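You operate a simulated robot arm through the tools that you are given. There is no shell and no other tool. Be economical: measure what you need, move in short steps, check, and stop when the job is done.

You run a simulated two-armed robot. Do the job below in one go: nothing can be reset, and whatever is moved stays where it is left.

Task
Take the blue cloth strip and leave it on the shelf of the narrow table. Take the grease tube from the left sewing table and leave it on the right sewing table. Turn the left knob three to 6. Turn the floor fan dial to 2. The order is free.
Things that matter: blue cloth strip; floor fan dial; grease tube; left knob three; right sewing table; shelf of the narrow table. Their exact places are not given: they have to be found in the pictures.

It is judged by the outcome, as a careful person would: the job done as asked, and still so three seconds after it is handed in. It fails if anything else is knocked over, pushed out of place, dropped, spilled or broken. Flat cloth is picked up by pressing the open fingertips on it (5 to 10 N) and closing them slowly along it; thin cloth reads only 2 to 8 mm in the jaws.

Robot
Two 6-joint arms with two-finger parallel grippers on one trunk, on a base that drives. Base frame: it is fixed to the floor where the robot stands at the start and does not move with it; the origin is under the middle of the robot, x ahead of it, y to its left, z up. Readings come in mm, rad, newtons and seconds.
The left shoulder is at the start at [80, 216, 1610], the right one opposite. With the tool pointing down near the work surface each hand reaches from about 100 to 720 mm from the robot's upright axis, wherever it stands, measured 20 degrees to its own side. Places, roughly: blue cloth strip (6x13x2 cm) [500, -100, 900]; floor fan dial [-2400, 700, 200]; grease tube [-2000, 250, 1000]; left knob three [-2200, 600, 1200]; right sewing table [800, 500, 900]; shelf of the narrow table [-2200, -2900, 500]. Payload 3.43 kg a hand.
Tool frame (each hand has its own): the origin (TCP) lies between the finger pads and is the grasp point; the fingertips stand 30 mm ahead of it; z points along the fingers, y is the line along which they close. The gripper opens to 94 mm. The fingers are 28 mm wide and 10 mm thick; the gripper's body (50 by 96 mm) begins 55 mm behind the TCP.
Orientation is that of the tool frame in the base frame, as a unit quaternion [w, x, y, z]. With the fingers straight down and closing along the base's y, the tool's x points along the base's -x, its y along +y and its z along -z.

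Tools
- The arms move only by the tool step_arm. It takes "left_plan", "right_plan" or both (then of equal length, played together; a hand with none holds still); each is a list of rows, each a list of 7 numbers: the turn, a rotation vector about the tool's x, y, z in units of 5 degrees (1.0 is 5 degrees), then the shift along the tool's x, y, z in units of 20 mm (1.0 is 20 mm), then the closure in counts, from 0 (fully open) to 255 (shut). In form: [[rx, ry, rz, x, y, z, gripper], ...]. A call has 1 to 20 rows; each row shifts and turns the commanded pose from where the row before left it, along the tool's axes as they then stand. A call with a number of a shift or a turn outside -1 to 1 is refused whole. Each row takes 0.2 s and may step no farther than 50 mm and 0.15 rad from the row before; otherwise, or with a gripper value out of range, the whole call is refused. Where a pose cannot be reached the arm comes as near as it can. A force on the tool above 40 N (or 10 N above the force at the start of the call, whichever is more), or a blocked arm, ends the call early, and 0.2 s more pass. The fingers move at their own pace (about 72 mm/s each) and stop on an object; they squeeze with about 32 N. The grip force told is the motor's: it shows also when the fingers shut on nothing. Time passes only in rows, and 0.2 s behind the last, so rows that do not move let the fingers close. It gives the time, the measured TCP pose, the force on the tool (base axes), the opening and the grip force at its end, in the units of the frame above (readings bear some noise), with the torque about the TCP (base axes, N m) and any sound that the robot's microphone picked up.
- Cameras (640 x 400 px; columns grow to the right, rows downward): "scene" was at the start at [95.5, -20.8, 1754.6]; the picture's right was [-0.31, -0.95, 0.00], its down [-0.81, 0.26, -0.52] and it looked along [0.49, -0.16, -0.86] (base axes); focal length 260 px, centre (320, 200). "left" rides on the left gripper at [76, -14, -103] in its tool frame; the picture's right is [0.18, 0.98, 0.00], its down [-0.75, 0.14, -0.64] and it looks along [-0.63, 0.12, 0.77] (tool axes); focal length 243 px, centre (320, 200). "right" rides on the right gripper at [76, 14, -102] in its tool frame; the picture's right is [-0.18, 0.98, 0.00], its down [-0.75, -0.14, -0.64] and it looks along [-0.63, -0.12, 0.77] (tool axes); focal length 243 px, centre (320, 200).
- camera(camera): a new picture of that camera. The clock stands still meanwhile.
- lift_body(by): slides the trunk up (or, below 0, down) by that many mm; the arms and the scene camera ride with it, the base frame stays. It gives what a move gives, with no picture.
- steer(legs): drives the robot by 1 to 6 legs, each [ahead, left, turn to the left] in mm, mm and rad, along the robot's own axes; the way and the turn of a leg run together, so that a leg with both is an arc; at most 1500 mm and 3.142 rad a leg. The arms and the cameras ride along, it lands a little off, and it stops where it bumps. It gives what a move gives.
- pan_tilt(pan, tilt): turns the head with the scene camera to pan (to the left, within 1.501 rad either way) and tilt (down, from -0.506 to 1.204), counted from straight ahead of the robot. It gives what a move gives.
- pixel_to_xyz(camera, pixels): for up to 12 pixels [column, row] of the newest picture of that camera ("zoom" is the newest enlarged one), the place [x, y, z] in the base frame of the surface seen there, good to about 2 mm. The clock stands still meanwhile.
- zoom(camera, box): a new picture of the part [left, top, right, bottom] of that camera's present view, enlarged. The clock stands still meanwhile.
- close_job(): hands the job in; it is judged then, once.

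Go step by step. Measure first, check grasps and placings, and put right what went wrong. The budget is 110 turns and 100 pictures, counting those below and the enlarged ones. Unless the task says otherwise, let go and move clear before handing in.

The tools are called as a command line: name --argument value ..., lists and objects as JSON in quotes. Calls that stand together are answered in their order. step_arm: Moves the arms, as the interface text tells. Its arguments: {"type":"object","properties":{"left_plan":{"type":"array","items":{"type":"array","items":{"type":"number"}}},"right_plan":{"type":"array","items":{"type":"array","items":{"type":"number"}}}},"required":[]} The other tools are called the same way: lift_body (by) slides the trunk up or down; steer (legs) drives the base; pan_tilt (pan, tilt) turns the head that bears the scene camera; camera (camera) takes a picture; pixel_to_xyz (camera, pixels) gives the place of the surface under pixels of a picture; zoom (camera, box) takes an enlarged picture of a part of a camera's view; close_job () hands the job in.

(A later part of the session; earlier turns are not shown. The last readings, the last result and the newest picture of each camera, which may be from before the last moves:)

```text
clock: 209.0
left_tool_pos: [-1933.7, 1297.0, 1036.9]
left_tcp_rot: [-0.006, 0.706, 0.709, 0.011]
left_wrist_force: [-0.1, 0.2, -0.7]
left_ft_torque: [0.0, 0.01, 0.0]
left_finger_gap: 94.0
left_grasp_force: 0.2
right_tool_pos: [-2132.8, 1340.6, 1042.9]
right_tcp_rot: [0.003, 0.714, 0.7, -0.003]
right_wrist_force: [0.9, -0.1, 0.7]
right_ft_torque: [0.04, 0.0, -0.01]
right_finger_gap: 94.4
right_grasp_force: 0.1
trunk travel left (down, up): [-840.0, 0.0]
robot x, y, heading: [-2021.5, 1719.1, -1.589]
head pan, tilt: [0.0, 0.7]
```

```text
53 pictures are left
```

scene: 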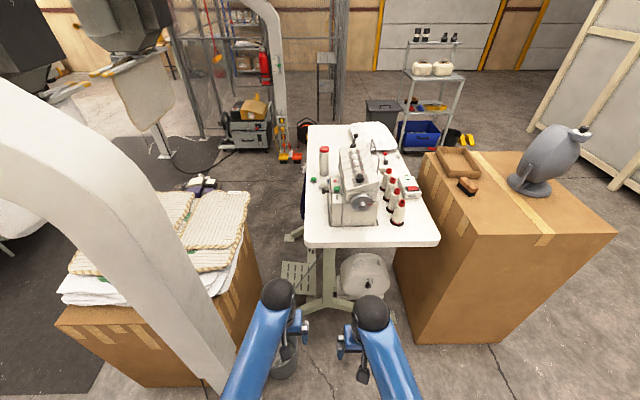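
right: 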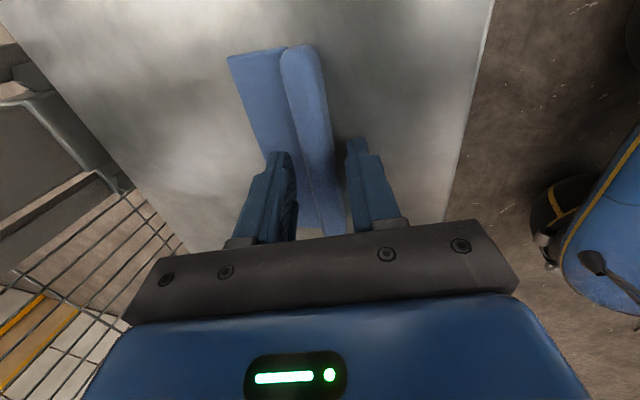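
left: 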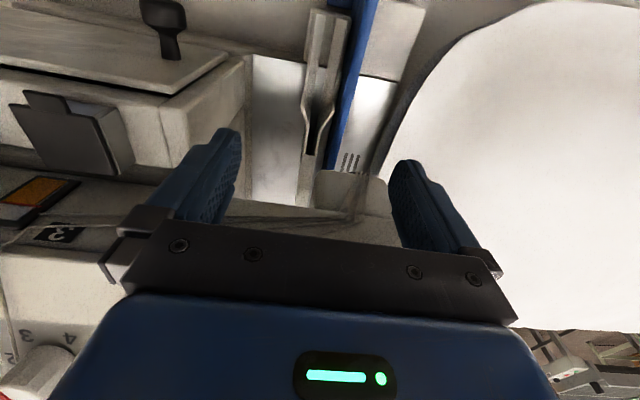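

I see the machine with thread cones, a red-capped white tube at (324,160), and a fan on the box. I'll zoom on both.

zoom --camera "scene" --box '[290, 110, 450, 250]'

zoom --camera "scene" --box '[470, 110, 600, 210]'

pixel_to_xyz --camera "scene" --pixels '[[324, 150], [324, 172], [345, 155], [352, 170], [437, 240], [308, 242], [310, 130], [550, 150], [530, 190], [250, 205], [350, 270], [240, 260]]'

```text
2.86 times, centred on (370, 180) of scene
```

zoom: 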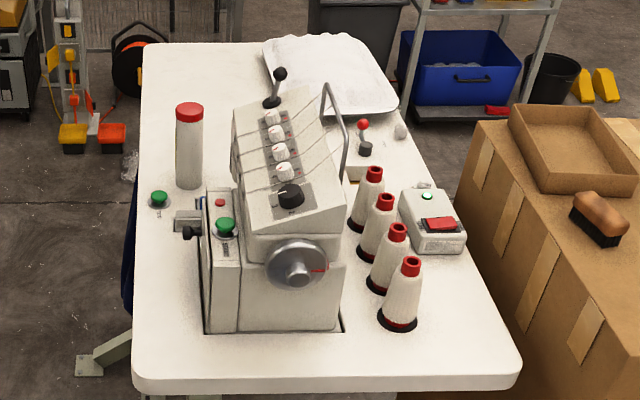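

```text
4.00 times, centred on (535, 160) of scene
```

zoom: 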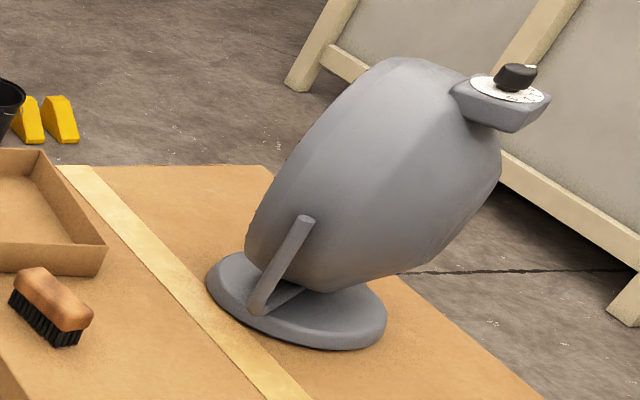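

```text
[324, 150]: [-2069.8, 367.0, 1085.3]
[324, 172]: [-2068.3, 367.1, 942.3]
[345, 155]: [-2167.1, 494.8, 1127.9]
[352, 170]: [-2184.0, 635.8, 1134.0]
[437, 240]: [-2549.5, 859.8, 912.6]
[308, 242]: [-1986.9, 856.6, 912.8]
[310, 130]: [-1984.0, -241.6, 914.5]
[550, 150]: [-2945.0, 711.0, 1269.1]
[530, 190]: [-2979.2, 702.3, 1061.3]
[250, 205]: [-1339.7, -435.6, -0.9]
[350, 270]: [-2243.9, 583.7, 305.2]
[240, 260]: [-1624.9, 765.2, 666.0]
```

The dial on the box fan doesn't match the given place at z≈200. I'll zoom on the round object under the table at (365,275).

zoom --camera "scene" --box '[270, 230, 430, 340]'

zoom --camera "scene" --box '[335, 130, 395, 185]'

```text
3.64 times, centred on (350, 285) of scene
```

zoom: 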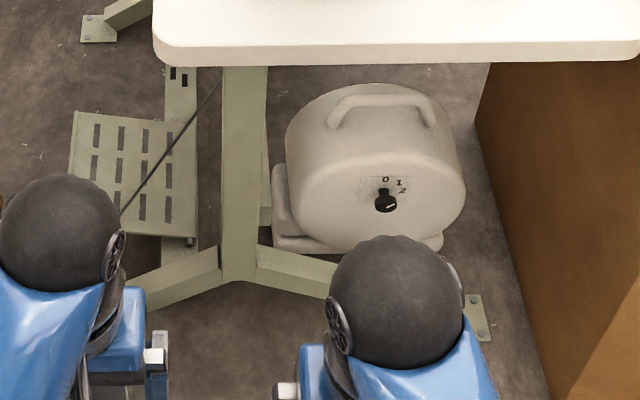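

```text
7.27 times, centred on (365, 158) of scene
```

zoom: 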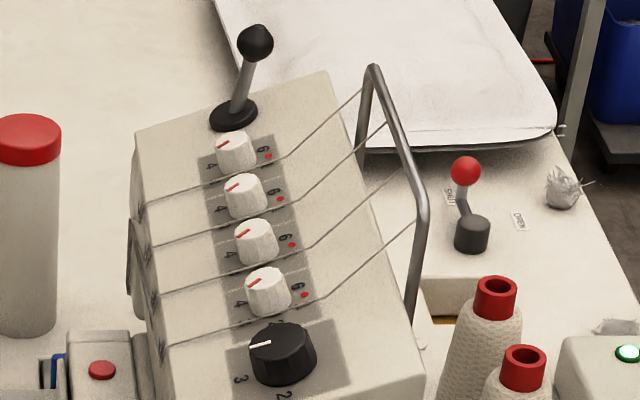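

The floor fan is under the table with a dial marked 0‑1‑2 facing me. I'll measure it.

zoom --camera "scene" --box '[340, 255, 400, 300]'

pixel_to_xyz --camera "zoom" --pixels '[[275, 275], [270, 240], [300, 290], [330, 250], [200, 290], [400, 290], [260, 300], [240, 200], [330, 190], [460, 300], [300, 340], [275, 262]]'

```text
8.89 times, centred on (370, 278) of scene
```

zoom: 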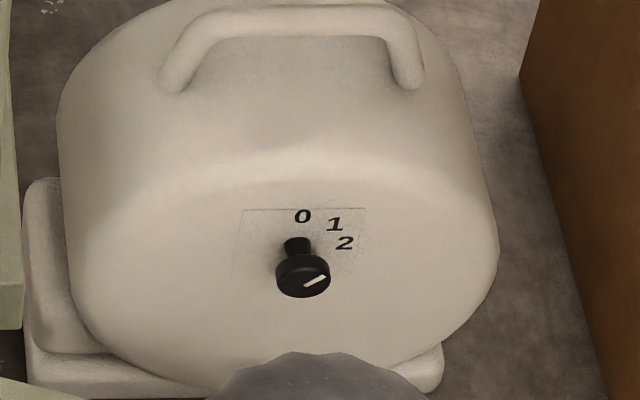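

```text
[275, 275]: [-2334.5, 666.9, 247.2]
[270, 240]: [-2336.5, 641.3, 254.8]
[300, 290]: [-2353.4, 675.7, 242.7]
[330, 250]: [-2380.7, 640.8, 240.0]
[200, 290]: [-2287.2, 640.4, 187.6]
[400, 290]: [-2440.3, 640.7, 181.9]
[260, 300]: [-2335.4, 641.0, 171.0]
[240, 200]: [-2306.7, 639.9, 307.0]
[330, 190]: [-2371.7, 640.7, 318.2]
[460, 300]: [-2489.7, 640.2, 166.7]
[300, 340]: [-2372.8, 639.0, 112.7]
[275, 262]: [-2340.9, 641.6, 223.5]
```

pixel_to_xyz --camera "zoom" --pixels '[[302, 216], [334, 224], [345, 243], [322, 277], [306, 285], [303, 281], [285, 275], [329, 280], [303, 258], [303, 296], [295, 241], [250, 210]]'

```text
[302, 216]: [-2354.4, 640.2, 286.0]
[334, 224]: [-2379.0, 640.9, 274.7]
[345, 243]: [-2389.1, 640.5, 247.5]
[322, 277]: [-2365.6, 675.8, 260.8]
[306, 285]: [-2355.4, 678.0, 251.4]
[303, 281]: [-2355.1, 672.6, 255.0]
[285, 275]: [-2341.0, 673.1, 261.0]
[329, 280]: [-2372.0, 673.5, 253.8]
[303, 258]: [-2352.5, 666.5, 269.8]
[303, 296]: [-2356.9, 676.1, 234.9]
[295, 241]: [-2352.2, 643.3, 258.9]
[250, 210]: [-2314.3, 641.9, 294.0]
```

The dial reads 1, so it needs 45° clockwise to reach 2. Before lowering, I'll check the floor in front of the robot at (285,360).

pan_tilt --pan 0 --tilt 1.1

camera --camera "scene"

pixel_to_xyz --camera "scene" --pixels '[[320, 130], [300, 220], [290, 200], [250, 200], [310, 110], [350, 130], [390, 150], [200, 200], [270, 130], [440, 130]]'

```text
clock: 209.9
left_tool_pos: [-1933.7, 1297.4, 1035.9]
left_tcp_rot: [-0.007, 0.706, 0.708, 0.011]
left_wrist_force: [-0.6, 0.1, -0.2]
left_ft_torque: [0.03, 0.0, -0.04]
left_finger_gap: 93.9
left_grasp_force: 0.2
right_tool_pos: [-2133.9, 1341.0, 1043.3]
right_tcp_rot: [0.003, 0.714, 0.7, -0.003]
right_wrist_force: [-0.9, 0.0, 0.3]
right_ft_torque: [-0.01, 0.0, -0.01]
right_finger_gap: 94.2
right_grasp_force: 0.0
trunk travel left (down, up): [-840.0, 0.0]
robot x, y, heading: [-2022.1, 1717.0, -1.593]
head pan, tilt: [0.0, 1.1]
```

```text
47 pictures are left
```

scene: 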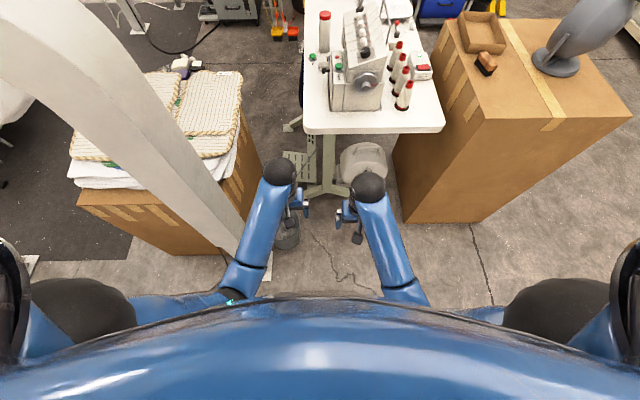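

```text
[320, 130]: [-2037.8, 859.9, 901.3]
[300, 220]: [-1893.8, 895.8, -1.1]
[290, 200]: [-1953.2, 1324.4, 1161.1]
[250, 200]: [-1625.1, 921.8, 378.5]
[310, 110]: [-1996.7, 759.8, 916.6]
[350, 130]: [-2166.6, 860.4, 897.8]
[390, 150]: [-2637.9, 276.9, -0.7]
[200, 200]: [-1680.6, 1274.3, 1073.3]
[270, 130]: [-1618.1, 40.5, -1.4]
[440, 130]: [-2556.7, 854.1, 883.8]
```

zoom --camera "scene" --box '[240, 130, 440, 270]'

pixel_to_xyz --camera "scene" --pixels '[[290, 238], [285, 248], [280, 238], [405, 222], [403, 218], [480, 222], [325, 195], [345, 190], [300, 165], [395, 180]]'

```text
2.86 times, centred on (340, 200) of scene
```

zoom: 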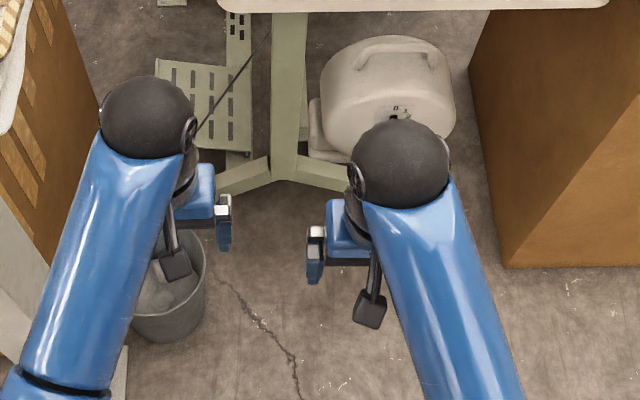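

```text
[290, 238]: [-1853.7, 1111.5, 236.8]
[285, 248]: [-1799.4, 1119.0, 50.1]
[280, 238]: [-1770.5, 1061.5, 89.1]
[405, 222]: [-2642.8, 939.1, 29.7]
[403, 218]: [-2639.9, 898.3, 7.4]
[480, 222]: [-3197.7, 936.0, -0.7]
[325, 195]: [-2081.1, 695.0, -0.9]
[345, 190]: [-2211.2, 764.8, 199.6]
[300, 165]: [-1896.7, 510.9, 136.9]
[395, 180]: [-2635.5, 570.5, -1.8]
```

The waste bucket is near (-1800,1060) and the box corner at (-2640,939), so I'll work from about (-2250,1240). First I'll lower the trunk here in free space, then pitch the right hand forward and tuck the left one.

lift_body --by -400

step_arm --left_plan '[[0, 0, 0, 1, 0.6, 0, 0], [0, 0, 0, 1, 0.6, 0, 0], [0, 0, 0, 1, 0.6, 0, 0], [0, 0, 0, 1, 0.6, 0, 0], [0, 0, 0, 1, 0.6, 0, 0], [0, 0, 0, 1, 0.6, 0, 0], [0, 0, 0, 1, 0.6, 0, 0], [0, 0, 0, 0.5, 0.6, 0, 0], [0, 0, 0, 0, 0.6, 0, 0], [0, 0, 0, 0, 0, 0, 0], [0, 0, 0, 0, 0, 0, 0], [0, 0, 0, 0, 0, 0, 0], [0, 0, 0, 0, 0, 0, 0], [0, 0, 0, 0, 0, 0, 0], [0, 0, 0, 0, 0, 0, 0], [0, 0, 0, 0, 0, 0, 0], [0, 0, 0, 0, 0, 0, 0], [0, 0, 0, 0, 0, 0, 0], [0, 0, 0, 0, 0, 0, 0]]' --right_plan '[[0, -1, 0, -0.5, 0, 0.04, 0], [0, -1, 0, -0.49, 0, 0.09, 0], [0, -1, 0, -0.48, 0, 0.13, 0], [0, -1, 0, -0.47, 0, 0.17, 0], [0, -1, 0, -0.45, 0, 0.21, 0], [0, -1, 0, -0.43, 0, 0.25, 0], [0, -1, 0, -0.41, 0, 0.29, 0], [0, -1, 0, -0.38, 0, 0.32, 0], [0, -1, 0, -0.35, 0, 0.35, 0], [0, -1, 0, -0.32, 0, 0.38, 0], [0, -1, 0, -0.29, 0, 0.41, 0], [0, -1, 0, -0.25, 0, 0.43, 0], [0, -1, 0, -0.21, 0, 0.45, 0], [0, -1, 0, -0.17, 0, 0.47, 0], [0, -1, 0, -0.13, 0, 0.48, 0], [0, -1, 0, -0.09, 0, 0.49, 0], [0, -1, 0, -0.04, 0, 0.5, 0], [0, -1, 0, 0, 0, 0.5, 0], [0, 0, 0, 0, 0, 0, 0]]'

```text
clock: 213.7
left_tool_pos: [-1935.4, 1299.4, 637.0]
left_tcp_rot: [-0.006, 0.706, 0.708, 0.011]
left_wrist_force: [0.4, -0.1, 0.4]
left_ft_torque: [0.01, -0.01, -0.01]
left_finger_gap: 94.1
left_grasp_force: 0.1
right_tool_pos: [-2133.1, 1340.3, 642.9]
right_tcp_rot: [0.003, 0.713, 0.701, -0.003]
right_wrist_force: [0.3, -0.4, -0.3]
right_ft_torque: [0.03, 0.02, -0.03]
right_finger_gap: 94.0
right_grasp_force: 0.1
trunk travel left (down, up): [-440.0, 400.0]
robot x, y, heading: [-2020.9, 1718.6, -1.588]
head pan, tilt: [0.0, 1.1]
```

```text
clock: 217.7
left_tool_pos: [-1829.8, 1445.5, 637.6]
left_tcp_rot: [-0.006, 0.706, 0.708, 0.012]
left_wrist_force: [0.2, 0.5, -0.4]
left_ft_torque: [0.0, -0.03, -0.01]
left_finger_gap: 94.0
left_grasp_force: 0.2
left hand out of reach, approached as far as the arm can: row 2
right_tool_pos: [-2136.3, 1163.4, 628.3]
right_tcp_rot: [-0.498, -0.502, -0.493, 0.506]
right_wrist_force: [-0.2, -0.1, -0.2]
right_ft_torque: [-0.02, -0.02, -0.03]
right_finger_gap: 94.2
right_grasp_force: 0.1
trunk travel left (down, up): [-440.0, 400.0]
robot x, y, heading: [-2024.9, 1714.6, -1.589]
head pan, tilt: [0.0, 1.1]
```

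Both hands are posed. I'll lower the trunk another 376 mm so the right hand is at dial height, then drive in to just short of it.

lift_body --by -376

steer --legs '[[340, -213, 0.018]]'

pan_tilt --pan -0.15 --tilt 0.75

camera --camera "scene"

camera --camera "right"

```text
clock: 220.7
left_tool_pos: [-1829.4, 1445.6, 299.9]
left_tcp_rot: [-0.007, 0.707, 0.707, 0.009]
left_wrist_force: [2.4, 2.1, 7.0]
left_ft_torque: [0.07, 0.31, -0.11]
left_finger_gap: 92.9
left_grasp_force: 0.0
right_tool_pos: [-2135.4, 1161.4, 288.0]
right_tcp_rot: [-0.498, -0.503, -0.492, 0.508]
right_wrist_force: [0.3, -0.1, -0.1]
right_ft_torque: [-0.01, 0.0, 0.01]
right_finger_gap: 93.9
right_grasp_force: 0.0
trunk travel left (down, up): [-99.0, 741.0]
robot x, y, heading: [-2018.8, 1720.0, -1.59]
head pan, tilt: [0.0, 1.1]
stopped: the force on the tool passed its limit at 66 N (the readings are from after the stop); the commanded pose is now the measured one
```

```text
clock: 223.2
left_tool_pos: [-2048.2, 1106.7, 300.4]
left_tcp_rot: [-0.007, 0.706, 0.708, 0.008]
left_wrist_force: [1.9, 2.0, 7.5]
left_ft_torque: [0.09, 0.37, -0.07]
left_finger_gap: 92.8
left_grasp_force: 0.1
right_tool_pos: [-2353.8, 821.8, 289.6]
right_tcp_rot: [-0.498, -0.502, -0.493, 0.507]
right_wrist_force: [-0.2, -0.4, 0.0]
right_ft_torque: [0.01, 0.01, 0.03]
right_finger_gap: 94.0
right_grasp_force: 0.0
trunk travel left (down, up): [-99.0, 741.0]
robot x, y, heading: [-2242.4, 1378.4, -1.585]
head pan, tilt: [0.0, 1.1]
```

```text
clock: 224.0
left_tool_pos: [-2047.5, 1106.8, 300.5]
left_tcp_rot: [-0.006, 0.706, 0.708, 0.009]
left_wrist_force: [1.3, 1.5, 5.6]
left_ft_torque: [0.08, 0.25, -0.06]
left_finger_gap: 93.2
left_grasp_force: 0.0
right_tool_pos: [-2353.8, 820.8, 287.7]
right_tcp_rot: [-0.498, -0.502, -0.494, 0.506]
right_wrist_force: [-0.2, -0.3, 0.1]
right_ft_torque: [-0.03, -0.01, -0.03]
right_finger_gap: 94.0
right_grasp_force: 0.0
trunk travel left (down, up): [-99.0, 741.0]
robot x, y, heading: [-2242.9, 1379.2, -1.586]
head pan, tilt: [-0.15, 0.75]
```

```text
45 pictures are left
```

scene: 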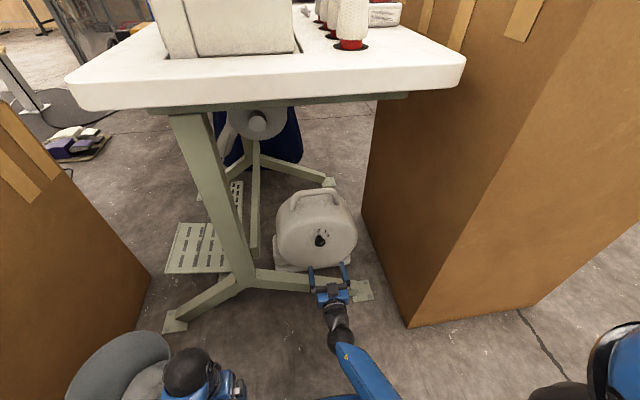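

```text
44 pictures are left
```

right: 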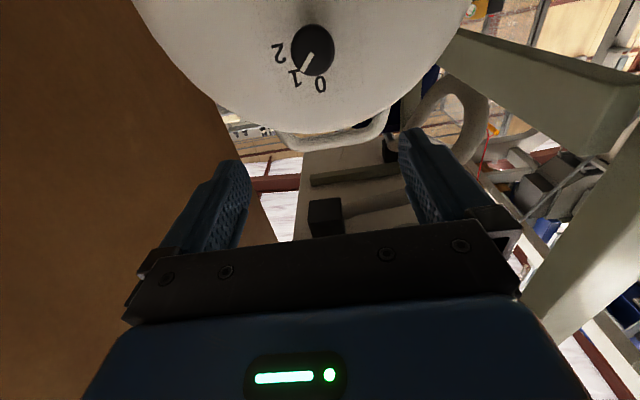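

The right hand is aligned with the dial (pointer at 1 in the hand view), and the left hand rests on the robot's own base. I'll lift the left slightly, lower the right 36 mm, and drive 60 mm closer.

step_arm --left_plan '[[0, 0, 0, 0, 0, -0.5, 0], [0, 0, 0, 0, 0, -0.5, 0], [0, 0, 0, 0, 0, 0, 0]]' --right_plan '[[0, 0, 0, 0.9, 0, 0, 80], [0, 0, 0, 0.9, 0, 0, 80], [0, 0, 0, 0, 0, 0, 80]]'

steer --legs '[[70, 0, 0.014]]'

camera --camera "right"

zoom --camera "scene" --box '[240, 170, 400, 370]'

```text
clock: 225.0
left_tool_pos: [-2047.9, 1105.8, 312.0]
left_tcp_rot: [-0.005, 0.706, 0.708, 0.005]
left_wrist_force: [-0.6, 0.7, -0.4]
left_ft_torque: [0.02, 0.0, 0.01]
left_finger_gap: 93.8
left_grasp_force: 0.1
left hand out of reach, approached as far as the arm can: row 2
right_tool_pos: [-2349.0, 801.8, 294.6]
right_tcp_rot: [0.524, 0.49, 0.464, -0.52]
right_wrist_force: [0.2, -0.9, -0.6]
right_ft_torque: [0.01, 0.01, -0.01]
right_finger_gap: 64.4
right_grasp_force: 0.1
trunk travel left (down, up): [-99.0, 741.0]
robot x, y, heading: [-2240.1, 1376.9, -1.589]
head pan, tilt: [-0.15, 0.75]
stopped in row 3 (right hand): the arm was blocked; the commanded pose is now the measured one
```

```text
clock: 226.0
left_tool_pos: [-2043.6, 1038.4, 311.9]
left_tcp_rot: [-0.005, 0.701, 0.713, 0.005]
left_wrist_force: [0.8, -0.7, -0.9]
left_ft_torque: [0.01, -0.02, 0.01]
left_finger_gap: 93.9
left_grasp_force: 0.0
right_tool_pos: [-2341.7, 731.6, 295.3]
right_tcp_rot: [0.529, 0.485, 0.468, -0.516]
right_wrist_force: [-0.2, -0.1, 1.0]
right_ft_torque: [-0.02, 0.03, -0.03]
right_finger_gap: 64.5
right_grasp_force: 0.1
trunk travel left (down, up): [-99.0, 741.0]
robot x, y, heading: [-2237.4, 1311.7, -1.571]
head pan, tilt: [-0.15, 0.75]
```

```text
43 pictures are left
```

right: 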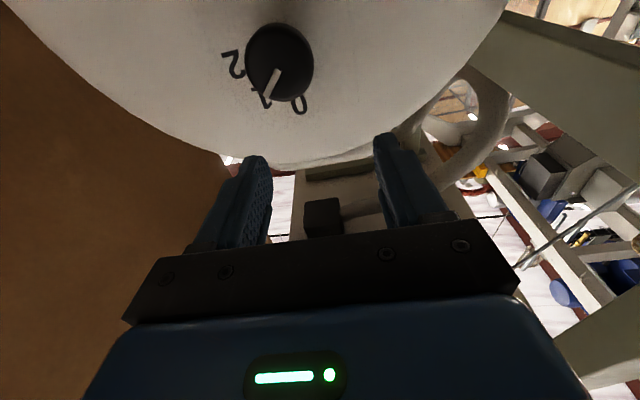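

```text
2.00 times, centred on (320, 270) of scene
```

zoom: 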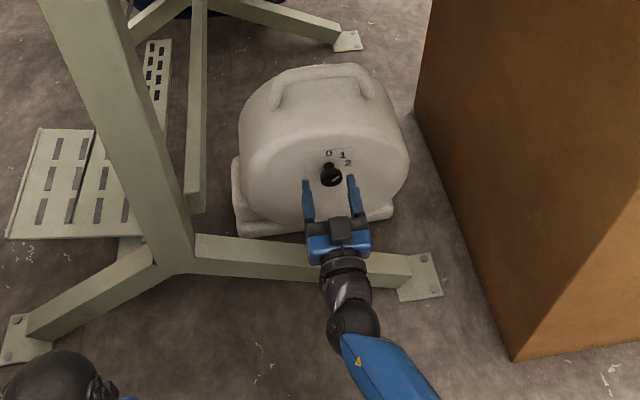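

pixel_to_xyz --camera "zoom" --pixels '[[270, 250], [280, 265], [380, 270], [395, 285], [300, 245], [342, 228], [345, 275], [350, 320], [330, 178], [425, 280], [250, 265], [340, 240]]'

```text
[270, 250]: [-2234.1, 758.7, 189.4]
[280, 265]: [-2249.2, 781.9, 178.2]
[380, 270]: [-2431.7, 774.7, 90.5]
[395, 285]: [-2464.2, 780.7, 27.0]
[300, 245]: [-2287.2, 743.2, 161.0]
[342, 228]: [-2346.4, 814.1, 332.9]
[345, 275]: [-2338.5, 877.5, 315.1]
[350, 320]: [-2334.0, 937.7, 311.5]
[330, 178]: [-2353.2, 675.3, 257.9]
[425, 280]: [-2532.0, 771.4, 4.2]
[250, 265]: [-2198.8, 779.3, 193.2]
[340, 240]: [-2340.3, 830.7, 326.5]
```

The bar top near the dial is about z 130, and the block was likely the forearm on the robot's own base. I'll raise the trunk 160 mm, pitch the hand 10° downward and bring it down to the dial.

lift_body --by 160

step_arm --right_plan '[[0, 1, 0, 0, -0.7, 0, 80], [0, 1, 0, 0, 0, 0, 80], [0, 1, 0, 0, 0, 0, 80], [0, 0, 0, 0.985, 0, 0.174, 80], [0, 0, 0, 0.985, 0, 0.174, 80], [0, 0, 0, 0.985, 0, 0.174, 80], [0, 0, 0, 0.985, 0, 0.174, 80], [0, 0, 0, 0.985, 0, 0.174, 80], [0, 0, 0, 0.985, 0, 0.174, 80], [0, 0, 0, 0.985, 0, 0.174, 80], [0, 0, 0, 0, 0, 0, 80]]'

```text
clock: 227.8
left_tool_pos: [-2044.0, 1035.9, 469.7]
left_tcp_rot: [-0.006, 0.701, 0.713, 0.009]
left_wrist_force: [-0.5, 0.1, -0.4]
left_ft_torque: [0.0, -0.04, 0.01]
left_finger_gap: 93.9
left_grasp_force: 0.1
right_tool_pos: [-2342.8, 728.5, 450.6]
right_tcp_rot: [0.527, 0.488, 0.469, -0.514]
right_wrist_force: [0.0, 0.0, 0.6]
right_ft_torque: [-0.03, 0.0, -0.01]
right_finger_gap: 64.4
right_grasp_force: 0.1
trunk travel left (down, up): [-259.0, 581.0]
robot x, y, heading: [-2237.8, 1310.2, -1.575]
head pan, tilt: [-0.15, 0.75]
```

```text
clock: 230.2
left_tool_pos: [-2045.2, 1037.5, 471.1]
left_tcp_rot: [-0.007, 0.701, 0.713, 0.009]
left_wrist_force: [0.0, 0.3, -0.5]
left_ft_torque: [0.01, -0.01, 0.01]
left_finger_gap: 94.3
left_grasp_force: 0.1
right_tool_pos: [-2350.2, 726.6, 310.4]
right_tcp_rot: [0.462, 0.55, 0.533, -0.447]
right_wrist_force: [0.3, -0.1, 0.4]
right_ft_torque: [0.01, 0.03, -0.03]
right_finger_gap: 64.4
right_grasp_force: 0.0
trunk travel left (down, up): [-259.0, 581.0]
robot x, y, heading: [-2241.9, 1311.0, -1.574]
head pan, tilt: [-0.15, 0.75]
```

step_arm --right_plan '[[0, 0, 0, 0.9, -0.1, 0.16, 80], [0, 0, 0, 0.9, -0.1, 0.16, 80], [0, 0, 0, 0.9, -0.05, 0.16, 80], [0, 0, 0, 0, 0, 0, 80]]'

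camera --camera "right"

zoom --camera "scene" --box '[240, 170, 400, 370]'

```text
clock: 231.2
left_tool_pos: [-2045.2, 1038.2, 470.0]
left_tcp_rot: [-0.006, 0.701, 0.713, 0.009]
left_wrist_force: [0.5, -0.4, 0.9]
left_ft_torque: [0.03, -0.03, -0.02]
left_finger_gap: 94.3
left_grasp_force: 0.0
right_tool_pos: [-2353.1, 739.3, 284.0]
right_tcp_rot: [0.461, 0.551, 0.533, -0.446]
right_wrist_force: [-0.4, -0.5, 0.2]
right_ft_torque: [0.02, -0.03, 0.01]
right_finger_gap: 64.7
right_grasp_force: 0.1
right hand out of reach, approached as far as the arm can: row 2, 3
trunk travel left (down, up): [-259.0, 581.0]
robot x, y, heading: [-2243.9, 1305.4, -1.577]
head pan, tilt: [-0.15, 0.75]
```

```text
41 pictures are left
```

right: 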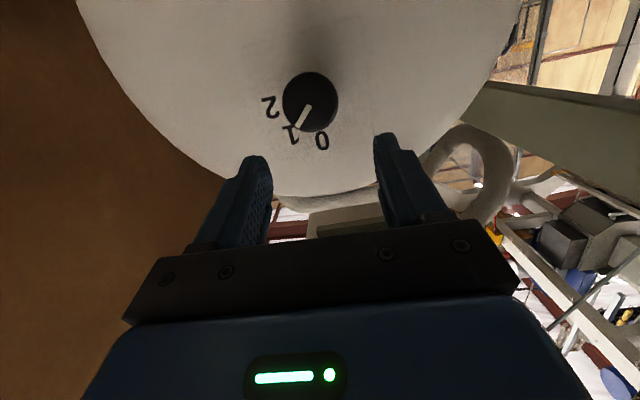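

```text
2.00 times, centred on (320, 270) of scene
```

zoom: 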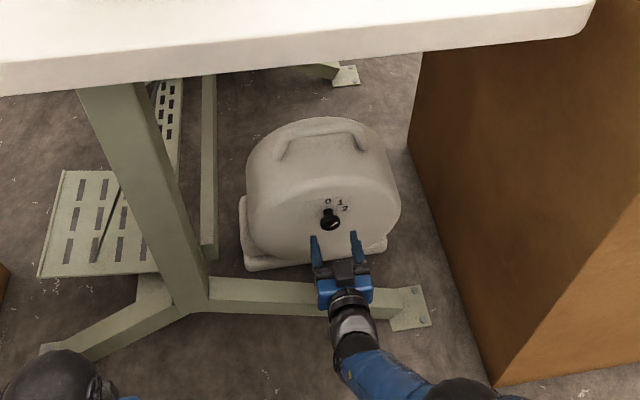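

It's near the reach limit low down. I'll lower the trunk 30 mm and drive the last bit forward instead.

lift_body --by -30

steer --legs '[[35, 0, 0.005]]'

camera --camera "right"

```text
clock: 232.0
left_tool_pos: [-2044.0, 1037.6, 439.8]
left_tcp_rot: [-0.006, 0.701, 0.713, 0.008]
left_wrist_force: [-0.7, 0.7, -0.3]
left_ft_torque: [0.01, 0.0, -0.02]
left_finger_gap: 93.9
left_grasp_force: 0.1
right_tool_pos: [-2352.8, 740.3, 251.8]
right_tcp_rot: [0.461, 0.551, 0.533, -0.446]
right_wrist_force: [-0.3, 0.2, -0.5]
right_ft_torque: [-0.02, 0.02, 0.0]
right_finger_gap: 64.5
right_grasp_force: 0.1
trunk travel left (down, up): [-229.0, 611.0]
robot x, y, heading: [-2244.9, 1308.4, -1.573]
head pan, tilt: [-0.15, 0.75]
```

```text
clock: 232.9
left_tool_pos: [-2043.0, 1001.5, 439.3]
left_tcp_rot: [-0.006, 0.699, 0.715, 0.009]
left_wrist_force: [-0.2, -0.6, -0.7]
left_ft_torque: [-0.01, 0.05, -0.03]
left_finger_gap: 94.2
left_grasp_force: 0.0
right_tool_pos: [-2350.2, 702.9, 252.1]
right_tcp_rot: [0.462, 0.55, 0.535, -0.445]
right_wrist_force: [0.2, 0.4, 1.1]
right_ft_torque: [-0.01, -0.01, 0.01]
right_finger_gap: 64.6
right_grasp_force: 0.1
trunk travel left (down, up): [-229.0, 611.0]
robot x, y, heading: [-2239.1, 1267.6, -1.57]
head pan, tilt: [-0.15, 0.75]
```

```text
39 pictures are left
```

right: 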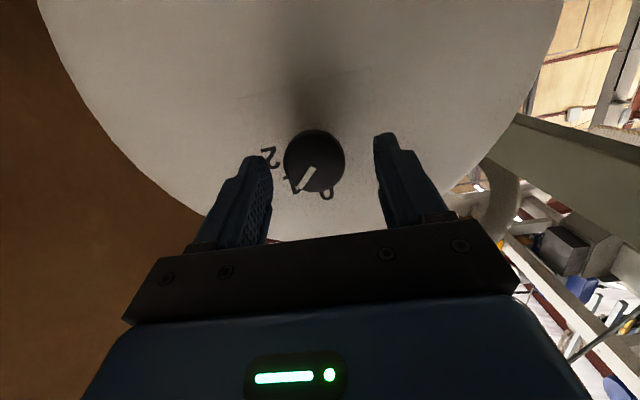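

pixel_to_xyz --camera "right" --pixels '[[314, 162], [290, 160], [340, 160], [314, 138], [316, 185], [308, 178], [295, 187]]'

```text
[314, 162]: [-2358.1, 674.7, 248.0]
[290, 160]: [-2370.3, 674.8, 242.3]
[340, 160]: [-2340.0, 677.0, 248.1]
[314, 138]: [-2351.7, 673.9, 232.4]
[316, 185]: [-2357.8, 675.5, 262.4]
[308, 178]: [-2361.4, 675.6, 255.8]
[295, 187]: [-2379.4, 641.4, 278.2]
```

The knob centre is at about (-2356, 675, 248). I'll advance 25 mm and close on it.

step_arm --right_plan '[[0, 0, 0, -0.07, -0.3, 0.41, 80], [0, 0, 0, -0.07, 0, 0.41, 80], [0, 0, 0, -0.07, 0, 0.41, 80], [0, 0, 0, 0, 0, 0, 80], [0, 0, 0, 0, 0, 0, 130], [0, 0, 0, 0, 0, 0, 160], [0, 0, 0, 0, 0, 0, 200], [0, 0, 0, 0, 0, 0, 255], [0, 0, 0, 0, 0, 0, 255]]'

```text
clock: 234.9
left_tool_pos: [-2042.2, 1001.3, 440.1]
left_tcp_rot: [-0.008, 0.699, 0.715, 0.008]
left_wrist_force: [0.1, 0.3, 0.1]
left_ft_torque: [0.02, -0.01, 0.03]
left_finger_gap: 94.1
left_grasp_force: 0.1
right_tool_pos: [-2356.7, 681.4, 259.2]
right_tcp_rot: [0.462, 0.549, 0.535, -0.445]
right_wrist_force: [13.7, 0.3, -0.4]
right_ft_torque: [0.06, -0.14, 0.32]
right_finger_gap: 39.4
right_grasp_force: 44.9
right hand out of reach, approached as far as the arm can: row 2
trunk travel left (down, up): [-229.0, 611.0]
robot x, y, heading: [-2240.4, 1272.0, -1.573]
head pan, tilt: [-0.15, 0.75]
```

Gripped (39 mm gap). Now I'll rotate +45° about the tool axis, clockwise as seen from the front.

step_arm --right_plan '[[0, 0, 1, 0, -0.04, 0, 255], [0, 0, 1, 0, -0.04, 0, 255], [0, 0, 1, 0, -0.04, 0, 255], [0, 0, 1, 0, -0.04, 0, 255], [0, 0, 1, 0, -0.04, 0, 255], [0, 0, 1, 0, -0.04, 0, 255], [0, 0, 1, 0, -0.04, 0, 255], [0, 0, 1, 0, -0.04, 0, 255], [0, 0, 1, 0, -0.04, 0, 255], [0, 0, 0, 0, 0, 0, 255]]'

camera --camera "right"

```text
clock: 235.7
left_tool_pos: [-2043.7, 1000.9, 439.8]
left_tcp_rot: [-0.008, 0.7, 0.714, 0.009]
left_wrist_force: [-0.3, -0.1, -0.2]
left_ft_torque: [-0.01, 0.01, 0.02]
left_finger_gap: 93.8
left_grasp_force: 0.1
right_tool_pos: [-2360.1, 689.9, 271.5]
right_tcp_rot: [0.512, 0.624, 0.454, -0.376]
right_wrist_force: [-1.4, -11.7, -12.6]
right_ft_torque: [1.21, 0.06, 0.09]
right_finger_gap: 38.9
right_grasp_force: 45.1
right hand out of reach, approached as far as the arm can: row 2, 3, 4
trunk travel left (down, up): [-229.0, 611.0]
robot x, y, heading: [-2240.0, 1266.4, -1.569]
head pan, tilt: [-0.15, 0.75]
stopped in row 4 (right hand): the force on the tool passed its limit at 82 N (the readings are from after the stop); the commanded pose is now the measured one
```

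```text
38 pictures are left
```

right: 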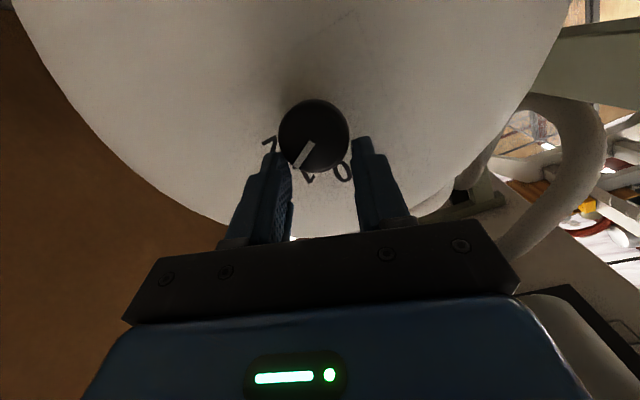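

The arm ran out of reach low down and slipped upward, and the pointer is still at 1. I'll open, back off and pre-roll the hand counter-clockwise, then use a lower trunk.

step_arm --right_plan '[[0, 0, 0, 0, 0, 0, 80], [0, 0, 0, 0, 0, 0, 80], [0, 0, 0, 0, 0, -0.8, 80], [0, 0, 0, 0, 0, -0.8, 80], [0, 0, 0, 0, 0, -0.8, 80], [0, 0, -1, 0, 0, 0, 80], [0, 0, -1, 0, 0, 0, 80], [0, 0, -1, 0, 0, 0, 80], [0, 0, -1, 0, 0, 0, 80], [0, 0, -1, 0, 0, 0, 80], [0, 0, -1, 0, 0, 0, 80], [0, 0, -1, 0, 0, 0, 80], [0, 0, -1, 0, 0, 0, 80], [0, 0, -1, 0, 0, 0, 80], [0, 0, -1, 0, 0, 0, 80], [0, 0, -1, 0, 0, 0, 80], [0, 0, -1, 0, 0, 0, 80], [0, 0, 0, 0, 0, 0, 80]]'

zoom --camera "scene" --box '[240, 170, 400, 370]'

pixel_to_xyz --camera "zoom" --pixels '[[330, 225], [300, 190], [370, 190], [270, 180], [365, 250], [335, 228]]'

```text
clock: 239.5
left_tool_pos: [-2044.5, 1001.0, 440.1]
left_tcp_rot: [-0.006, 0.701, 0.713, 0.009]
left_wrist_force: [-0.5, 0.0, -0.6]
left_ft_torque: [-0.01, 0.0, 0.04]
left_finger_gap: 94.2
left_grasp_force: 0.0
right_tool_pos: [-2359.6, 737.1, 281.5]
right_tcp_rot: [0.256, 0.313, 0.704, -0.583]
right_wrist_force: [0.6, -0.8, -0.2]
right_ft_torque: [-0.02, 0.01, 0.02]
right_finger_gap: 64.5
right_grasp_force: 0.0
trunk travel left (down, up): [-229.0, 611.0]
robot x, y, heading: [-2243.5, 1272.4, -1.567]
head pan, tilt: [-0.15, 0.75]
```

```text
2.00 times, centred on (320, 270) of scene
```

zoom: 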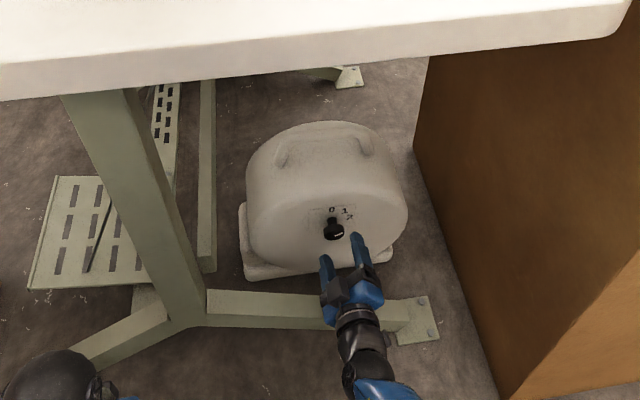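

```text
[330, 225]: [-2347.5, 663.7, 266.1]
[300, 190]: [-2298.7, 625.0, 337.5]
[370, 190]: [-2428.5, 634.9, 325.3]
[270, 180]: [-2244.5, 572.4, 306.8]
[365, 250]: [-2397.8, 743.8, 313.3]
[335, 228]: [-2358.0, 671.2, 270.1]
```

step_arm --right_plan '[[0, 0, 0, -0.55, -0.5, -0.14, 80], [0, 0, 0, -0.55, -0.5, -0.14, 80], [0, 0, 0, 0, 0, 0, 80]]'

lift_body --by -62

zoom --camera "right" --box '[200, 50, 420, 230]'

```text
clock: 240.3
left_tool_pos: [-2044.4, 1000.2, 439.8]
left_tcp_rot: [-0.007, 0.7, 0.714, 0.009]
left_wrist_force: [-0.1, -0.1, 1.0]
left_ft_torque: [0.02, -0.03, -0.01]
left_finger_gap: 94.0
left_grasp_force: 0.1
right_tool_pos: [-2358.3, 738.2, 311.1]
right_tcp_rot: [0.257, 0.314, 0.703, -0.584]
right_wrist_force: [-0.4, 0.0, 0.0]
right_ft_torque: [0.01, -0.02, 0.03]
right_finger_gap: 64.6
right_grasp_force: 0.0
trunk travel left (down, up): [-229.0, 611.0]
robot x, y, heading: [-2243.6, 1271.8, -1.573]
head pan, tilt: [-0.15, 0.75]
```

```text
clock: 241.4
left_tool_pos: [-2045.2, 1001.2, 377.6]
left_tcp_rot: [-0.007, 0.7, 0.714, 0.008]
left_wrist_force: [0.2, 0.1, 0.7]
left_ft_torque: [0.01, 0.01, -0.01]
left_finger_gap: 94.0
left_grasp_force: 0.0
right_tool_pos: [-2358.7, 737.9, 249.4]
right_tcp_rot: [0.256, 0.313, 0.704, -0.584]
right_wrist_force: [-0.5, 0.0, -1.0]
right_ft_torque: [-0.03, 0.0, 0.0]
right_finger_gap: 64.6
right_grasp_force: 0.1
trunk travel left (down, up): [-167.0, 673.0]
robot x, y, heading: [-2245.0, 1270.8, -1.572]
head pan, tilt: [-0.15, 0.75]
```

```text
2.22 times, centred on (310, 140) of right
```

zoom: 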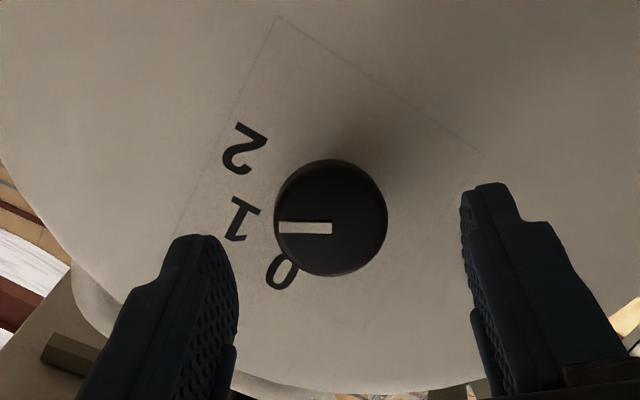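

The pointer is still at 1. I'll advance 59 mm onto the knob and grip it with the roll-back posture.

step_arm --right_plan '[[0, 0, 0, -0.18, -0.07, 0.7, 80], [0, 0, 0, -0.14, -0.12, 0.96, 80], [0, 0, 0, -0.14, -0.12, 0.96, 80], [0, 0, 0, -0.03, -0.03, 0.25, 80], [0, 0, 0, 0, 0, 0, 80], [0, 0, 0, 0, 0, 0, 130], [0, 0, 0, 0, 0, 0, 160], [0, 0, 0, 0, 0, 0, 200], [0, 0, 0, 0, 0, 0, 255], [0, 0, 0, 0, 0, 0, 255]]'

camera --camera "right"

```text
clock: 243.6
left_tool_pos: [-2043.2, 1002.2, 378.3]
left_tcp_rot: [-0.007, 0.7, 0.714, 0.008]
left_wrist_force: [-0.6, -0.6, 0.2]
left_ft_torque: [-0.02, -0.02, 0.02]
left_finger_gap: 94.0
left_grasp_force: 0.1
right_tool_pos: [-2358.2, 679.5, 251.2]
right_tcp_rot: [0.255, 0.315, 0.702, -0.586]
right_wrist_force: [-12.2, -5.1, 5.9]
right_ft_torque: [0.18, 0.03, -0.12]
right_finger_gap: 39.0
right_grasp_force: 45.1
trunk travel left (down, up): [-167.0, 673.0]
robot x, y, heading: [-2240.8, 1271.3, -1.568]
head pan, tilt: [-0.15, 0.75]
```

```text
35 pictures are left
```

right: 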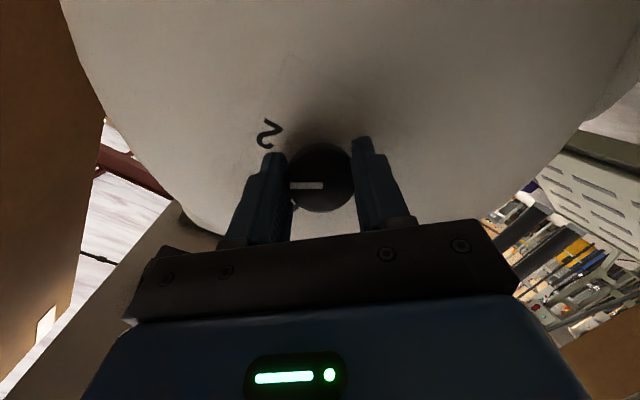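

Good grip and in reach. Rotating +45° now.

step_arm --right_plan '[[0, 0, 1, 0, 0, 0, 255], [0, 0, 1, 0, 0, 0, 255], [0, 0, 1, 0, 0, 0, 255], [0, 0, 1, 0, 0, 0, 255], [0, 0, 1, 0, 0, 0, 255], [0, 0, 1, 0, 0, 0, 255], [0, 0, 1, 0, 0, 0, 255], [0, 0, 1, 0, 0, 0, 255], [0, 0, 1, 0, 0, 0, 255], [0, 0, 0, 0, 0, 0, 255]]'

camera --camera "right"

```text
clock: 245.8
left_tool_pos: [-2043.6, 1000.9, 377.4]
left_tcp_rot: [-0.007, 0.7, 0.714, 0.009]
left_wrist_force: [-0.4, 0.0, -0.1]
left_ft_torque: [0.0, -0.01, -0.01]
left_finger_gap: 93.8
left_grasp_force: 0.1
right_tool_pos: [-2355.4, 679.8, 249.0]
right_tcp_rot: [0.46, 0.559, 0.531, -0.441]
right_wrist_force: [20.5, 8.4, -7.7]
right_ft_torque: [0.3, 0.62, 0.3]
right_finger_gap: 39.7
right_grasp_force: 44.9
trunk travel left (down, up): [-167.0, 673.0]
robot x, y, heading: [-2238.9, 1273.3, -1.57]
head pan, tilt: [-0.15, 0.75]
```

```text
34 pictures are left
```

right: 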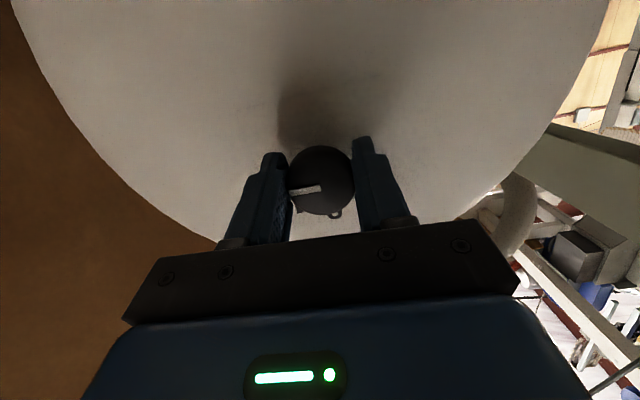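

The knob turned most of the way, with a slight lag. I'll add about 6°, then release and inspect.

step_arm --right_plan '[[0, 0, 0.6, 0, 0, 0, 255], [0, 0, 0.6, 0, 0, 0, 255], [0, 0, 0, 0, 0, 0, 255], [0, 0, 0, 0, 0, 0, 160], [0, 0, 0, 0, 0, 0, 80], [0, 0, 0, 0, 0, 0, 80], [0, 0, 0, 0, 0, -0.7, 80], [0, 0, 0, 0, 0, -0.8, 80], [0, 0, 0, 0, 0, -0.8, 80], [0, 0, 0, 0, 0, 0, 80]]'

zoom --camera "right" --box '[200, 50, 420, 230]'

```text
clock: 248.0
left_tool_pos: [-2044.6, 1001.4, 377.0]
left_tcp_rot: [-0.006, 0.7, 0.714, 0.009]
left_wrist_force: [-0.5, 0.4, 0.5]
left_ft_torque: [0.01, -0.01, -0.01]
left_finger_gap: 94.1
left_grasp_force: 0.1
right_tool_pos: [-2357.3, 723.2, 258.8]
right_tcp_rot: [0.483, 0.585, 0.5, -0.418]
right_wrist_force: [-0.1, 0.1, -0.7]
right_ft_torque: [0.0, 0.0, -0.01]
right_finger_gap: 64.6
right_grasp_force: 0.2
trunk travel left (down, up): [-167.0, 673.0]
robot x, y, heading: [-2241.9, 1268.8, -1.57]
head pan, tilt: [-0.15, 0.75]
```

```text
2.22 times, centred on (310, 140) of right
```

zoom: 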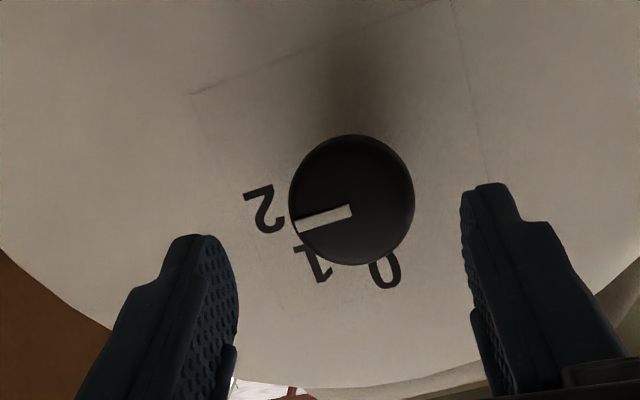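

I'll compute the pointer angle with 3D points.

pixel_to_xyz --camera "zoom" --pixels '[[345, 212], [302, 223], [265, 208], [315, 263], [385, 272], [352, 138], [413, 200], [350, 262], [292, 205]]'

```text
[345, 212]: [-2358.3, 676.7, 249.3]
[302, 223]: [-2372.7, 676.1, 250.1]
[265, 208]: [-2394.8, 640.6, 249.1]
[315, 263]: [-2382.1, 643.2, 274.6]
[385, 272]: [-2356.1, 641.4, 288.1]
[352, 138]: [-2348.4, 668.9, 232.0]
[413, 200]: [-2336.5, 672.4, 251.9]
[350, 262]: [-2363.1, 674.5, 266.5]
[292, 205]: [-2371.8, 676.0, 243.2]
```

The pointer direction (−14.4, +0.8) is about 87°, matching label 2 at about 91°, so the fan dial is at 2. Next I'll back out, raise the trunk and tuck the right hand.

steer --legs '[[-380, 0, 0]]'

lift_body --by 400

step_arm --right_plan '[[0, 1, -0.8, 0, 0, -0.9, 80], [0, 1, -0.8, 0, 0, -0.9, 80], [0, 1, -0.5, 0, 0, -0.9, 80], [0, 1, 0, 0, 0, -0.9, 80], [0, 1, 0, 0, 0, -0.9, 80], [0, 1, 0, 0.2, 0, -0.8, 80], [0, 1, 0, 0.3, 0, -0.8, 80], [0, 1, 0, 0.4, 0, -0.7, 80], [0, 1, 0, 0.5, 0, -0.6, 80], [0, 1, 0, 0.6, 0, -0.5, 80], [0, 1, 0, 0.6, -0.5, -0.3, 80], [0, 1, 0, 0.7, -0.5, 0, 80], [0, 1, 0, 0.8, -0.5, 0, 80], [0, 1, 0, 0.8, -0.5, 0, 80], [0, 1, 0, 0.8, -0.5, 0, 80], [0, 1, 0, 0.8, -0.5, 0, 80], [0, 0, 0, 0.8, 0, 0, 80], [0, 0, 0, 0, 0, 0, 80]]'

pan_tilt --pan 0.1 --tilt 0.6

camera --camera "scene"

```text
clock: 250.4
left_tool_pos: [-2043.5, 1395.8, 379.2]
left_tcp_rot: [-0.006, 0.7, 0.714, 0.009]
left_wrist_force: [-0.4, 0.4, -0.4]
left_ft_torque: [0.01, -0.03, 0.02]
left_finger_gap: 94.1
left_grasp_force: 0.0
right_tool_pos: [-2357.1, 1116.5, 259.0]
right_tcp_rot: [0.482, 0.586, 0.5, -0.418]
right_wrist_force: [0.5, -0.8, -0.1]
right_ft_torque: [0.0, 0.01, 0.01]
right_finger_gap: 64.6
right_grasp_force: 0.1
trunk travel left (down, up): [-167.0, 673.0]
robot x, y, heading: [-2237.0, 1662.3, -1.576]
head pan, tilt: [-0.15, 0.75]
```

```text
clock: 254.3
left_tool_pos: [-2043.1, 1395.3, 777.8]
left_tcp_rot: [-0.007, 0.701, 0.713, 0.009]
left_wrist_force: [0.4, -0.3, -0.3]
left_ft_torque: [0.02, 0.0, -0.01]
left_finger_gap: 94.0
left_grasp_force: 0.2
right_tool_pos: [-2356.9, 1116.6, 657.9]
right_tcp_rot: [0.482, 0.587, 0.5, -0.417]
right_wrist_force: [-0.5, -0.2, 0.3]
right_ft_torque: [0.01, -0.02, 0.03]
right_finger_gap: 64.3
right_grasp_force: 0.1
trunk travel left (down, up): [-567.0, 273.0]
robot x, y, heading: [-2242.4, 1665.0, -1.569]
head pan, tilt: [-0.15, 0.75]
```

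```text
clock: 258.1
left_tool_pos: [-2043.2, 1393.0, 778.2]
left_tcp_rot: [-0.005, 0.7, 0.714, 0.009]
left_wrist_force: [0.8, -0.7, 0.6]
left_ft_torque: [0.04, 0.02, 0.0]
left_finger_gap: 94.1
left_grasp_force: 0.0
right_tool_pos: [-2420.5, 1381.7, 693.7]
right_tcp_rot: [-0.014, 0.7, 0.714, -0.005]
right_wrist_force: [-0.6, 0.2, 0.2]
right_ft_torque: [0.02, -0.02, -0.01]
right_finger_gap: 64.5
right_grasp_force: 0.0
trunk travel left (down, up): [-567.0, 273.0]
robot x, y, heading: [-2242.4, 1665.6, -1.567]
head pan, tilt: [-0.15, 0.75]
```

```text
clock: 258.8
left_tool_pos: [-2043.4, 1393.9, 777.8]
left_tcp_rot: [-0.007, 0.7, 0.714, 0.009]
left_wrist_force: [0.0, -0.9, -0.9]
left_ft_torque: [-0.04, -0.01, 0.01]
left_finger_gap: 94.0
left_grasp_force: 0.1
right_tool_pos: [-2419.9, 1381.7, 693.2]
right_tcp_rot: [-0.014, 0.7, 0.714, -0.004]
right_wrist_force: [0.1, 0.5, 0.0]
right_ft_torque: [-0.02, -0.02, -0.03]
right_finger_gap: 64.2
right_grasp_force: 0.1
trunk travel left (down, up): [-567.0, 273.0]
robot x, y, heading: [-2239.5, 1662.3, -1.573]
head pan, tilt: [0.099, 0.6]
```

```text
32 pictures are left
```

scene: 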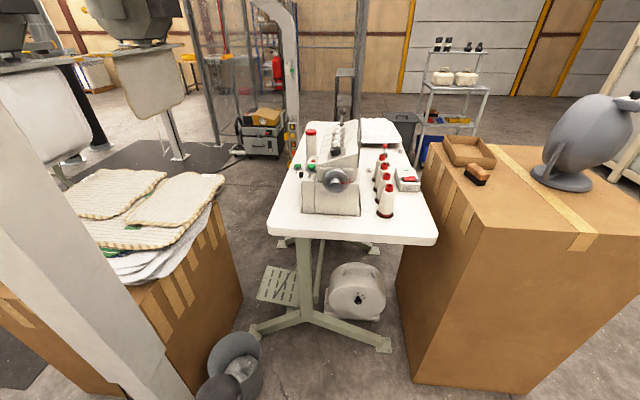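

The workspace is intact. I'll zoom on the machine and measure the knobs, the tube and the nearby parts.

zoom --camera "scene" --box '[280, 105, 400, 205]'

pixel_to_xyz --camera "scene" --pixels '[[256, 333], [388, 345], [235, 335], [262, 360], [310, 130], [311, 155], [298, 170], [316, 165], [335, 155], [345, 135], [306, 145], [316, 145]]'

```text
4.00 times, centred on (340, 155) of scene
```

zoom: 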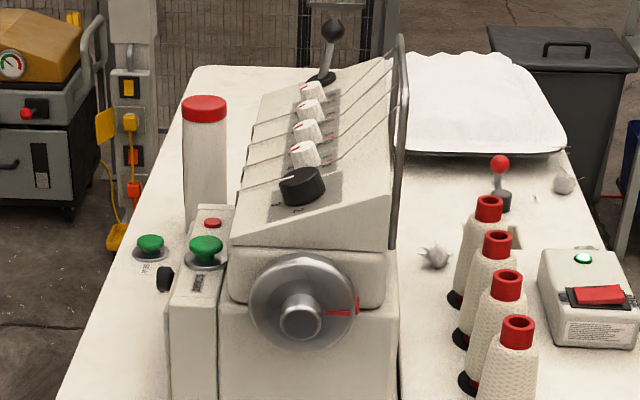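

```text
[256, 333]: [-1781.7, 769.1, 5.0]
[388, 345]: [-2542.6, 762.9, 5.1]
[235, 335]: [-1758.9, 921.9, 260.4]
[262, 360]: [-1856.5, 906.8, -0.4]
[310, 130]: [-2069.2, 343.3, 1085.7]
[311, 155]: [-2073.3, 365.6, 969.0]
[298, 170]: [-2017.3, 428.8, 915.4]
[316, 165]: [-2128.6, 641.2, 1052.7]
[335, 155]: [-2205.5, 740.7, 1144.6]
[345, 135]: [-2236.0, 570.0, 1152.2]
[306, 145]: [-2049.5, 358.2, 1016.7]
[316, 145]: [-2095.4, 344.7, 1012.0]
```

pixel_to_xyz --camera "zoom" --pixels '[[312, 90], [309, 108], [303, 130], [302, 155], [300, 182], [308, 125], [320, 132], [290, 142], [345, 125], [275, 160], [355, 160], [204, 245]]'

zoom --camera "scene" --box '[325, 120, 365, 160]'

```text
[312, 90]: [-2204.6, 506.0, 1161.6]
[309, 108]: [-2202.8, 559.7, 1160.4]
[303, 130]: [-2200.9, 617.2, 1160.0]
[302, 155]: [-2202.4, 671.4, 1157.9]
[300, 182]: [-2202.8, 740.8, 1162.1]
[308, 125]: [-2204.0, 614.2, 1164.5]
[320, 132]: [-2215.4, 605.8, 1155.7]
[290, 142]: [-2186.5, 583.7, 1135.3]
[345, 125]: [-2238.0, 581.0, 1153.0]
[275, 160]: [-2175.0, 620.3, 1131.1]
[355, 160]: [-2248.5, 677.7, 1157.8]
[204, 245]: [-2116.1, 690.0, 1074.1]
```

```text
10.00 times, centred on (345, 140) of scene
```

zoom: 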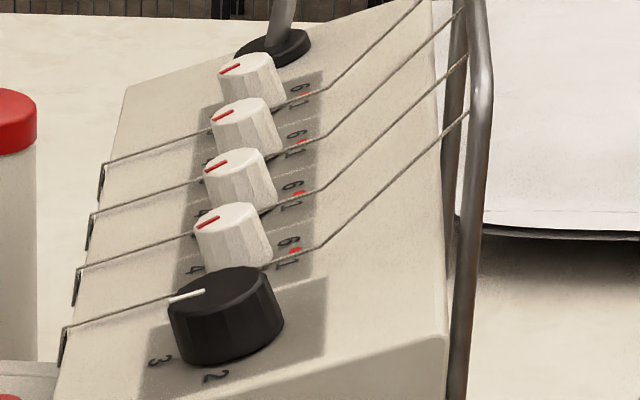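

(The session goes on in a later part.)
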